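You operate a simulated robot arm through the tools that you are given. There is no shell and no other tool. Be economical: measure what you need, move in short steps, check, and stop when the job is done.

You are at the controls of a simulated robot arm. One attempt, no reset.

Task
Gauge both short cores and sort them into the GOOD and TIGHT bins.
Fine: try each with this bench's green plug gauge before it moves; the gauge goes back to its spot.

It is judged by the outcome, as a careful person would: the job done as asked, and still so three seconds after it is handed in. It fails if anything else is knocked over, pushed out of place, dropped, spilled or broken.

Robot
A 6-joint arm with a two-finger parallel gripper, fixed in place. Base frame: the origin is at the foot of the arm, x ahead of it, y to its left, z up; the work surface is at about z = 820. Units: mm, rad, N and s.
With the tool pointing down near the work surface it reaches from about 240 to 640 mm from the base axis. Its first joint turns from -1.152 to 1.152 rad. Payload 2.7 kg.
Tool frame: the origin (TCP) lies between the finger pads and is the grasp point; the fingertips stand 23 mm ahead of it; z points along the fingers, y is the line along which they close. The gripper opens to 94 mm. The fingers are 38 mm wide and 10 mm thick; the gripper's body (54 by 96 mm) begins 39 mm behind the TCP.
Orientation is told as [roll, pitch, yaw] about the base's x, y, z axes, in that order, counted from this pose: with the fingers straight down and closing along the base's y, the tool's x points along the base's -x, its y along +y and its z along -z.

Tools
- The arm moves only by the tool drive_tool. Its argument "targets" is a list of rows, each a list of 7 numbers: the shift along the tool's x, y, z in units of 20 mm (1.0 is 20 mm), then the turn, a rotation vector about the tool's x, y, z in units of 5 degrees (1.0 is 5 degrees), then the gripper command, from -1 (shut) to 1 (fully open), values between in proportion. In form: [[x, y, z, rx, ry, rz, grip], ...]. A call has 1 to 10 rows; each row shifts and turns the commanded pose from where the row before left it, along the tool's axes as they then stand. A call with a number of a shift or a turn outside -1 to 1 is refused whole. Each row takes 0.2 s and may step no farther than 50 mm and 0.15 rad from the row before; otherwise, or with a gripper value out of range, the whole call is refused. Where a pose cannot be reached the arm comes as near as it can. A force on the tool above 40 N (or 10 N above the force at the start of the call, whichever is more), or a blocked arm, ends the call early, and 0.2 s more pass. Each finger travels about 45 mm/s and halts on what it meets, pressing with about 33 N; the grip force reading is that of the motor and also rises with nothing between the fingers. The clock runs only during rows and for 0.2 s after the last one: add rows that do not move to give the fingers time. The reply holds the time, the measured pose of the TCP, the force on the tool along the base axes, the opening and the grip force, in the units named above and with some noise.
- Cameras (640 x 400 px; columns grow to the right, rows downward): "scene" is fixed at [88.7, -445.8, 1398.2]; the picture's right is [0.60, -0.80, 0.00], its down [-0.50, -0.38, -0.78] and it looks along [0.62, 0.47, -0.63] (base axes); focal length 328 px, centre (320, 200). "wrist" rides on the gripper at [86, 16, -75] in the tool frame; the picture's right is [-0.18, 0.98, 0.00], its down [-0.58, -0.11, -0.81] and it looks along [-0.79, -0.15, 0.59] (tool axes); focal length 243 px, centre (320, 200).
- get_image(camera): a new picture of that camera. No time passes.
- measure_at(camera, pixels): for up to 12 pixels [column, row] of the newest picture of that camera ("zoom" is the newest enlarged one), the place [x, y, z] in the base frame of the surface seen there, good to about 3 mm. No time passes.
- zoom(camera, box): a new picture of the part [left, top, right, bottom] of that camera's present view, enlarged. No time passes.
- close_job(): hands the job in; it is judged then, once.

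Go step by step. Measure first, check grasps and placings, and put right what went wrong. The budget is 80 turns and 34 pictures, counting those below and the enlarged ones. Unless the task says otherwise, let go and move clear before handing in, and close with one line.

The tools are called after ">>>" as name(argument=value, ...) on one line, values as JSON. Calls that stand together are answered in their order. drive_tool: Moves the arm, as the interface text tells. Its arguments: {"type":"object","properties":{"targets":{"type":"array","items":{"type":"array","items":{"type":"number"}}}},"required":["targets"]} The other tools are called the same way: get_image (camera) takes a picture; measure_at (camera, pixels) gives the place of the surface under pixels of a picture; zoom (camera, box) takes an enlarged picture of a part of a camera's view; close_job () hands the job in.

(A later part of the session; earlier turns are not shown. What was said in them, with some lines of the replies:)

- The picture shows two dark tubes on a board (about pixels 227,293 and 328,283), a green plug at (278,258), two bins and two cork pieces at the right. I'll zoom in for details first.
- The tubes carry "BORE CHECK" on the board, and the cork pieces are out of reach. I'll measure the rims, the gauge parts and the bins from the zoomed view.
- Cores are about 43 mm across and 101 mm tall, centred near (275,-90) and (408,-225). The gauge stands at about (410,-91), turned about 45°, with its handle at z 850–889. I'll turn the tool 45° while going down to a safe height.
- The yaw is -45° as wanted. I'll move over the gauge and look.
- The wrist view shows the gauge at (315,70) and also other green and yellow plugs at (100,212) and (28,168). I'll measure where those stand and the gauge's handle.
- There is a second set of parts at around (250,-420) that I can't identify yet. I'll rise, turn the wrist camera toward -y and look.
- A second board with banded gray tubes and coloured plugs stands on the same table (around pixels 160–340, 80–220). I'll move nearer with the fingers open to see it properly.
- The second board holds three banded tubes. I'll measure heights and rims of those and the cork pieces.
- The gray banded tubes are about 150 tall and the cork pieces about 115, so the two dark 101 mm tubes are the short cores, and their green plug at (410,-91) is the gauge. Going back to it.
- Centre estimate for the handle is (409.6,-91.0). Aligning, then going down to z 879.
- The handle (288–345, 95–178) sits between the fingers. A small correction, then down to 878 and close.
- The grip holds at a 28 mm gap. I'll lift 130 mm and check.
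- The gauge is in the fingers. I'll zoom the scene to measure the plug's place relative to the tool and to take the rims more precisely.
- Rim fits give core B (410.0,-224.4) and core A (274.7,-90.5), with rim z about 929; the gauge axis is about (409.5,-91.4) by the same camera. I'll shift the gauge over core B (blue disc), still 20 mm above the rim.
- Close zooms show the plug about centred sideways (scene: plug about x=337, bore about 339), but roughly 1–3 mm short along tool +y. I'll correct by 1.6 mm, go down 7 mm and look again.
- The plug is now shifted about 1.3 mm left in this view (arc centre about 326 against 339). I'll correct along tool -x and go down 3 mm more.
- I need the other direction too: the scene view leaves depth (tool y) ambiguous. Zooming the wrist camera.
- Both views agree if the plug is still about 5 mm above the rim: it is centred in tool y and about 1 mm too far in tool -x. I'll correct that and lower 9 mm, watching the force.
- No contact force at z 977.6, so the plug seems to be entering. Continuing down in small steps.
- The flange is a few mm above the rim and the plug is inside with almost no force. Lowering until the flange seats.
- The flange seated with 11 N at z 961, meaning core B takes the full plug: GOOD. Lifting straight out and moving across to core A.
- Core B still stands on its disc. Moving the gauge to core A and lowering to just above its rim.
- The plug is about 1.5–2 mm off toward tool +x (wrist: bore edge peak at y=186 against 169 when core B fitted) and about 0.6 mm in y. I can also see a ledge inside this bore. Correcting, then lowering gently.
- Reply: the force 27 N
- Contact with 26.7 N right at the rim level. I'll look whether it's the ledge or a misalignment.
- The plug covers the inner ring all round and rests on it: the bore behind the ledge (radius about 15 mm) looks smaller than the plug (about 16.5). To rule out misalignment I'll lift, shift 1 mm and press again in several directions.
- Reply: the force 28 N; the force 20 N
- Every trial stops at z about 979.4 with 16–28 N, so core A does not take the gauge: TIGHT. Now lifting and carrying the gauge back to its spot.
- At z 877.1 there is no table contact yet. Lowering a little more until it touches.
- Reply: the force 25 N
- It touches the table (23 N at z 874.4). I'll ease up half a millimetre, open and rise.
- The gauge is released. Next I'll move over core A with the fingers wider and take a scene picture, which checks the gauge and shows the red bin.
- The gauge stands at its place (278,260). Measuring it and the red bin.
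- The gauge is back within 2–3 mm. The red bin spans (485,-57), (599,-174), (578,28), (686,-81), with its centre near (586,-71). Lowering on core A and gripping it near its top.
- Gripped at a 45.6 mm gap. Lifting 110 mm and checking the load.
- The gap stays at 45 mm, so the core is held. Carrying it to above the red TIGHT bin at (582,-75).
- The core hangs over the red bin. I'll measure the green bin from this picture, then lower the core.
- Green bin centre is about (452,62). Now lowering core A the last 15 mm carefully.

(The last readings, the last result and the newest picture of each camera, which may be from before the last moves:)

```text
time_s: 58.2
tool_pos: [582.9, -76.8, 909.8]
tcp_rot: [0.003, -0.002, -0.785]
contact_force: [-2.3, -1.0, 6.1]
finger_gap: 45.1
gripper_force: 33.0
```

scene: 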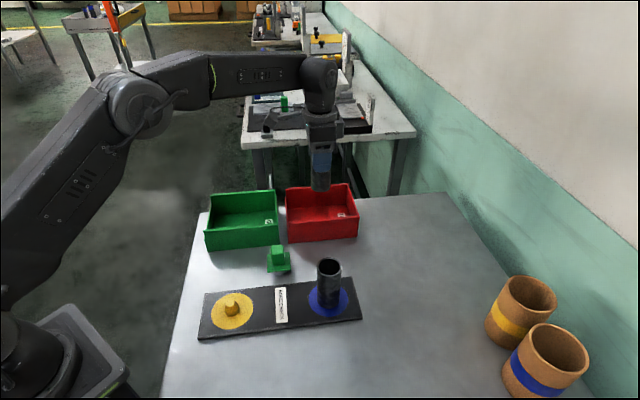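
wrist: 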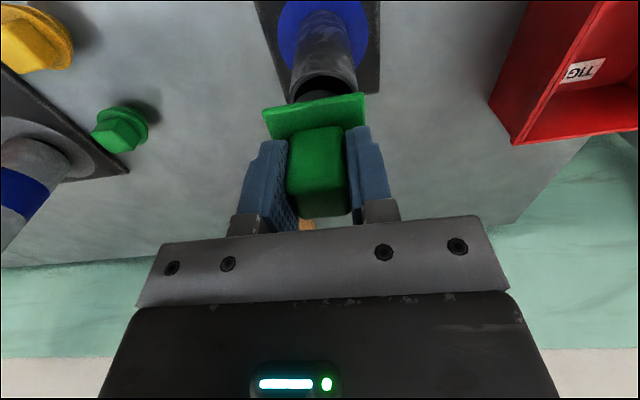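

It touches the bin floor (6 N). Opening and rising straight up.

>>> drive_tool(targets=[[0, 0, 0, 0, 0, 0, 0.0], [0, 0, 0, 0, 0, 0, 0.15], [0, 0, 0, 0, 0, 0, 0.3], [0, 0, 0, 0, 0, 0, 0.3], [0, 0, -0.5, 0, 0, 0, 0.3], [0, 0, -1, 0, 0, 0, 0.3], [0, 0, -1, 0, 0, 0, 0.3], [0, 0, -1, 0, 0, 0, 0.3], [0, 0, -1, 0, 0, 0, 0.3]])

```text
time_s: 60.2
tool_pos: [583.0, -74.7, 1000.4]
tcp_rot: [0.003, 0.0, -0.785]
contact_force: [-0.2, 0.1, 0.2]
finger_gap: 61.0
gripper_force: 0.0
```

Released and clear. Moving over to core B at (410,-224.5).

>>> drive_tool(targets=[[0.069, -0.947, 0, 0, 0, 0, 0.5], [0.069, -0.947, 0, 0, 0, 0, 0.5], [0.069, -0.947, 0, 0, 0, 0, 0.5], [0.069, -0.947, 0, 0, 0, 0, 0.5], [0.069, -0.947, 0, 0, 0, 0, 0.5], [0.069, -0.947, 0, 0, 0, 0, 0.5], [0.069, -0.947, 0, 0, 0, 0, 0.5], [0.069, -0.947, 0, 0, 0, 0, 0.5], [0.069, -0.947, 0, 0, 0, 0, 0.5], [0.069, -0.947, 0, 0, 0, 0, 0.5]])

>>> drive_tool(targets=[[0.069, -0.947, 0, 0, 0, 0, 0.5], [0.069, -0.947, 0, 0, 0, 0, 0.5], [0, 0, 0.5, 0, 0, 0, 0.5], [0, 0, 0, 0, 0, 0, 0.5], [0, 0, 0, 0, 0, 0, 0.5]])

>>> get_image(camera="wrist")

```text
time_s: 62.4
tool_pos: [438.7, -198.2, 998.6]
tcp_rot: [0.003, -0.002, -0.786]
contact_force: [-1.2, 0.0, -0.7]
finger_gap: 70.6
gripper_force: 0.1
```

```text
time_s: 63.6
tool_pos: [411.7, -224.2, 985.7]
tcp_rot: [0.0, -0.001, -0.784]
contact_force: [0.0, -0.4, -0.4]
finger_gap: 70.6
gripper_force: 0.1
```

```text
3 pictures are left
```

wrist: 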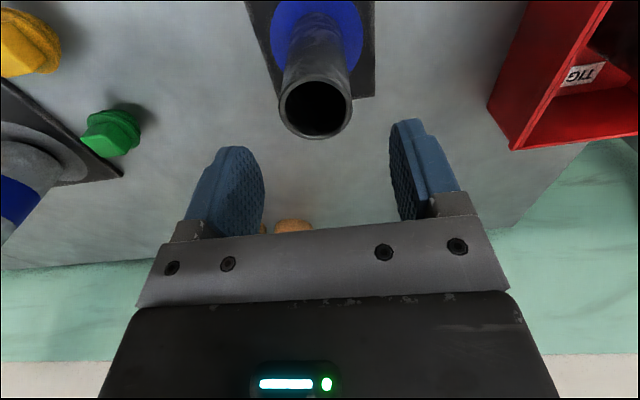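

Core B's rim (316,105) lies centred between the open fingers. Lowering to z 913 and gripping.

>>> drive_tool(targets=[[0, 0, 0.65, 0, 0, 0, 0.5], [0, 0, 1, 0, 0, 0, 0.5], [0, 0, 1, 0, 0, 0, 0.5], [0, 0, 0.95, 0, 0, 0, 0.5], [0, 0, 0, 0, 0, 0, 0.3], [0, 0, 0, 0, 0, 0, 0.1], [0, 0, 0, 0, 0, 0, -0.2], [0, 0, 0, 0, 0, 0, -0.5], [0, 0, 0, 0, 0, 0, -1], [0, 0, 0, 0, 0, 0, -1]])

>>> drive_tool(targets=[[0, 0, -0.5, 0, 0, 0, -1], [0, 0, -1, 0, 0, 0, -1], [0, 0, -1, 0, 0, 0, -1], [0, 0, -1, 0, 0, 0, -1], [0, 0, -1, 0, 0, 0, -1], [0, 0, -1, 0, 0, 0, -1], [0, 0, 0, 0, 0, 0, -1]])

```text
time_s: 65.8
tool_pos: [410.2, -223.9, 915.7]
tcp_rot: [-0.001, 0.0, -0.785]
contact_force: [-0.8, -3.1, 0.3]
finger_gap: 45.2
gripper_force: 33.0
```

```text
time_s: 67.4
tool_pos: [410.4, -225.4, 1025.9]
tcp_rot: [0.0, -0.001, -0.785]
contact_force: [-0.6, 0.1, -0.9]
finger_gap: 45.2
gripper_force: 33.2
```

Held at 45.2 mm and lifted. Carrying core B to above the green GOOD bin at (452,62).

>>> drive_tool(targets=[[0.723, 0.968, 0, 0, 0, 0, -1], [0.723, 0.968, 0, 0, 0, 0, -1], [0.723, 0.968, 0, 0, 0, 0, -1], [0.723, 0.968, 0, 0, 0, 0, -1], [0.723, 0.968, 0, 0, 0, 0, -1], [0.723, 0.968, 0, 0, 0, 0, -1], [0.723, 0.968, 0, 0, 0, 0, -1], [0.723, 0.968, 0, 0, 0, 0, -1], [0.723, 0.968, 0, 0, 0, 0, -1], [0.723, 0.968, 0, 0, 0, 0, -1]])

>>> drive_tool(targets=[[0.723, 0.968, 0, 0, 0, 0, -1], [0.723, 0.968, 0, 0, 0, 0, -1], [0, 0, 0, 0, 0, 0, -1], [0, 0, 0, 0, 0, 0, -1]])

```text
time_s: 69.6
tool_pos: [446.5, 16.6, 1026.6]
tcp_rot: [0.0, -0.001, -0.786]
contact_force: [-0.3, -0.3, -0.9]
finger_gap: 44.7
gripper_force: 32.8
```

```text
time_s: 70.6
tool_pos: [453.5, 66.1, 1026.0]
tcp_rot: [0.0, -0.001, -0.785]
contact_force: [-0.1, 0.0, -0.5]
finger_gap: 44.9
gripper_force: 33.2
```

Over the green bin's middle. Lowering.

>>> drive_tool(targets=[[0, 0, 1, 0, 0, 0, -1], [0, 0, 1, 0, 0, 0, -1], [0, 0, 1, 0, 0, 0, -1], [0, 0, 1, 0, 0, 0, -1], [0, 0, 1, 0, 0, 0, -1], [0, 0, 0.35, 0, 0, 0, -1], [0, 0, 0.1, 0, 0, 0, -1], [0, 0, 0.05, 0, 0, 0, -1], [0, 0, 0, 0, 0, 0, -1]])

>>> drive_tool(targets=[[0, 0, 0.08, 0, 0, 0, -1], [0, 0, 0.05, 0, 0, 0, -1], [0, 0, 0, 0, 0, 0, -1]])

```text
time_s: 72.6
tool_pos: [452.2, 64.1, 916.3]
tcp_rot: [0.001, 0.0, -0.785]
contact_force: [-0.2, 1.3, -0.4]
finger_gap: 44.8
gripper_force: 33.2
```

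```text
time_s: 73.4
tool_pos: [452.7, 63.4, 913.0]
tcp_rot: [-0.001, 0.0, -0.786]
contact_force: [0.6, -0.3, -0.1]
finger_gap: 45.3
gripper_force: 33.0
```

>>> drive_tool(targets=[[0, 0, 0.06, 0, 0, 0, -1], [0, 0, 0.04, 0, 0, 0, -1], [0, 0, 0, 0, 0, 0, -1]])

```text
time_s: 74.2
tool_pos: [452.9, 63.0, 911.0]
tcp_rot: [0.001, -0.003, -0.786]
contact_force: [-3.1, -4.4, 13.3]
finger_gap: 45.4
gripper_force: 33.1
```

It has touched the floor (13 N at z 911). Opening, rising, then backing off to see the result.

>>> drive_tool(targets=[[0, 0, -0.02, 0, 0, 0, 0.0], [0, 0, 0, 0, 0, 0, 0.15], [0, 0, 0, 0, 0, 0, 0.3], [0, 0, 0, 0, 0, 0, 0.3], [0, 0, -0.5, 0, 0, 0, 0.3], [0, 0, -1, 0, 0, 0, 0.3], [0, 0, -1, 0, 0, 0, 0.3], [0, 0, -1, 0, 0, 0, 0.3], [0, 0, -1, 0, 0, 0, 0.3], [0, 0, -1, 0, 0, 0, 0.3]])

>>> drive_tool(targets=[[0.5, -1, -1, 0, 0, 0, 0.3], [0.5, -1, -1, 0, 0, 0, 0.3], [0.5, -1, -1, 0, 0, 0, 0.3], [0.5, -1, -1, 0, 0, 0, 0.3], [0.5, -1, -1, 0, 0, 0, 0.3], [0.5, -1, -1, 0, 0, 0, 0.3], [0, 0, 0, 0, 0, 0, 0.3]])

>>> get_image(camera="scene")

```text
time_s: 76.4
tool_pos: [450.6, 61.9, 1022.0]
tcp_rot: [-0.002, 0.0, -0.787]
contact_force: [-0.4, -0.5, 0.0]
finger_gap: 60.9
gripper_force: 0.0
```

```text
time_s: 78.0
tool_pos: [323.4, 21.5, 1141.1]
tcp_rot: [0.0, 0.0, -0.785]
contact_force: [0.1, 0.6, -0.1]
finger_gap: 61.2
gripper_force: 0.1
```

```text
2 pictures are left
```

scene: 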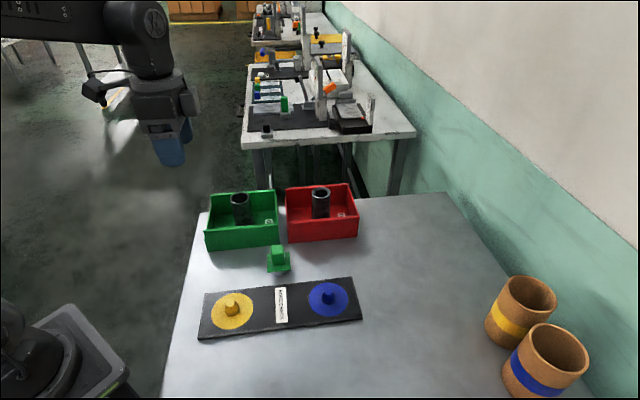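

Both cores stand in their bins at (240,208) and (320,202), and the gauge is at (278,260). I'll check the gauge against its first place with the same zoom.

>>> zoom(camera="scene", box=[195, 240, 355, 340])

```text
4.00 times, centred on (275, 290) of scene
```

zoom: 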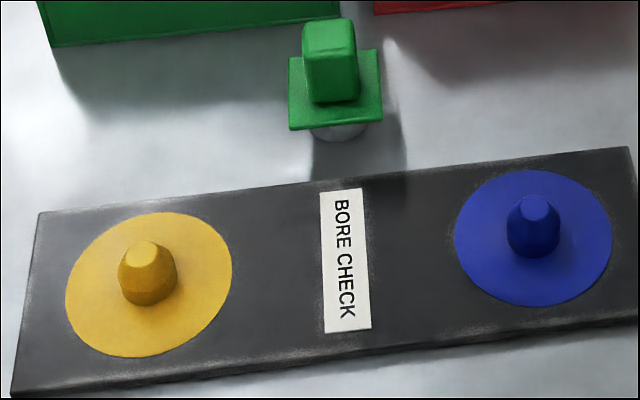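

The gauge is within about 1–2 mm of its first place (a shift of about 2–3 pixels in this 4× zoom). The board hasn't moved and both cores are in their bins, so I'm handing in.

>>> close_job()

```text
The job is handed in.
```

I tried both short cores with the green plug gauge before moving them. The core on the blue disc took the plug fully and is in the GOOD bin; the core on the yellow disc blocked it at the mouth of the bore and is in the TIGHT bin. The gauge is back within about 2 mm of its spot.
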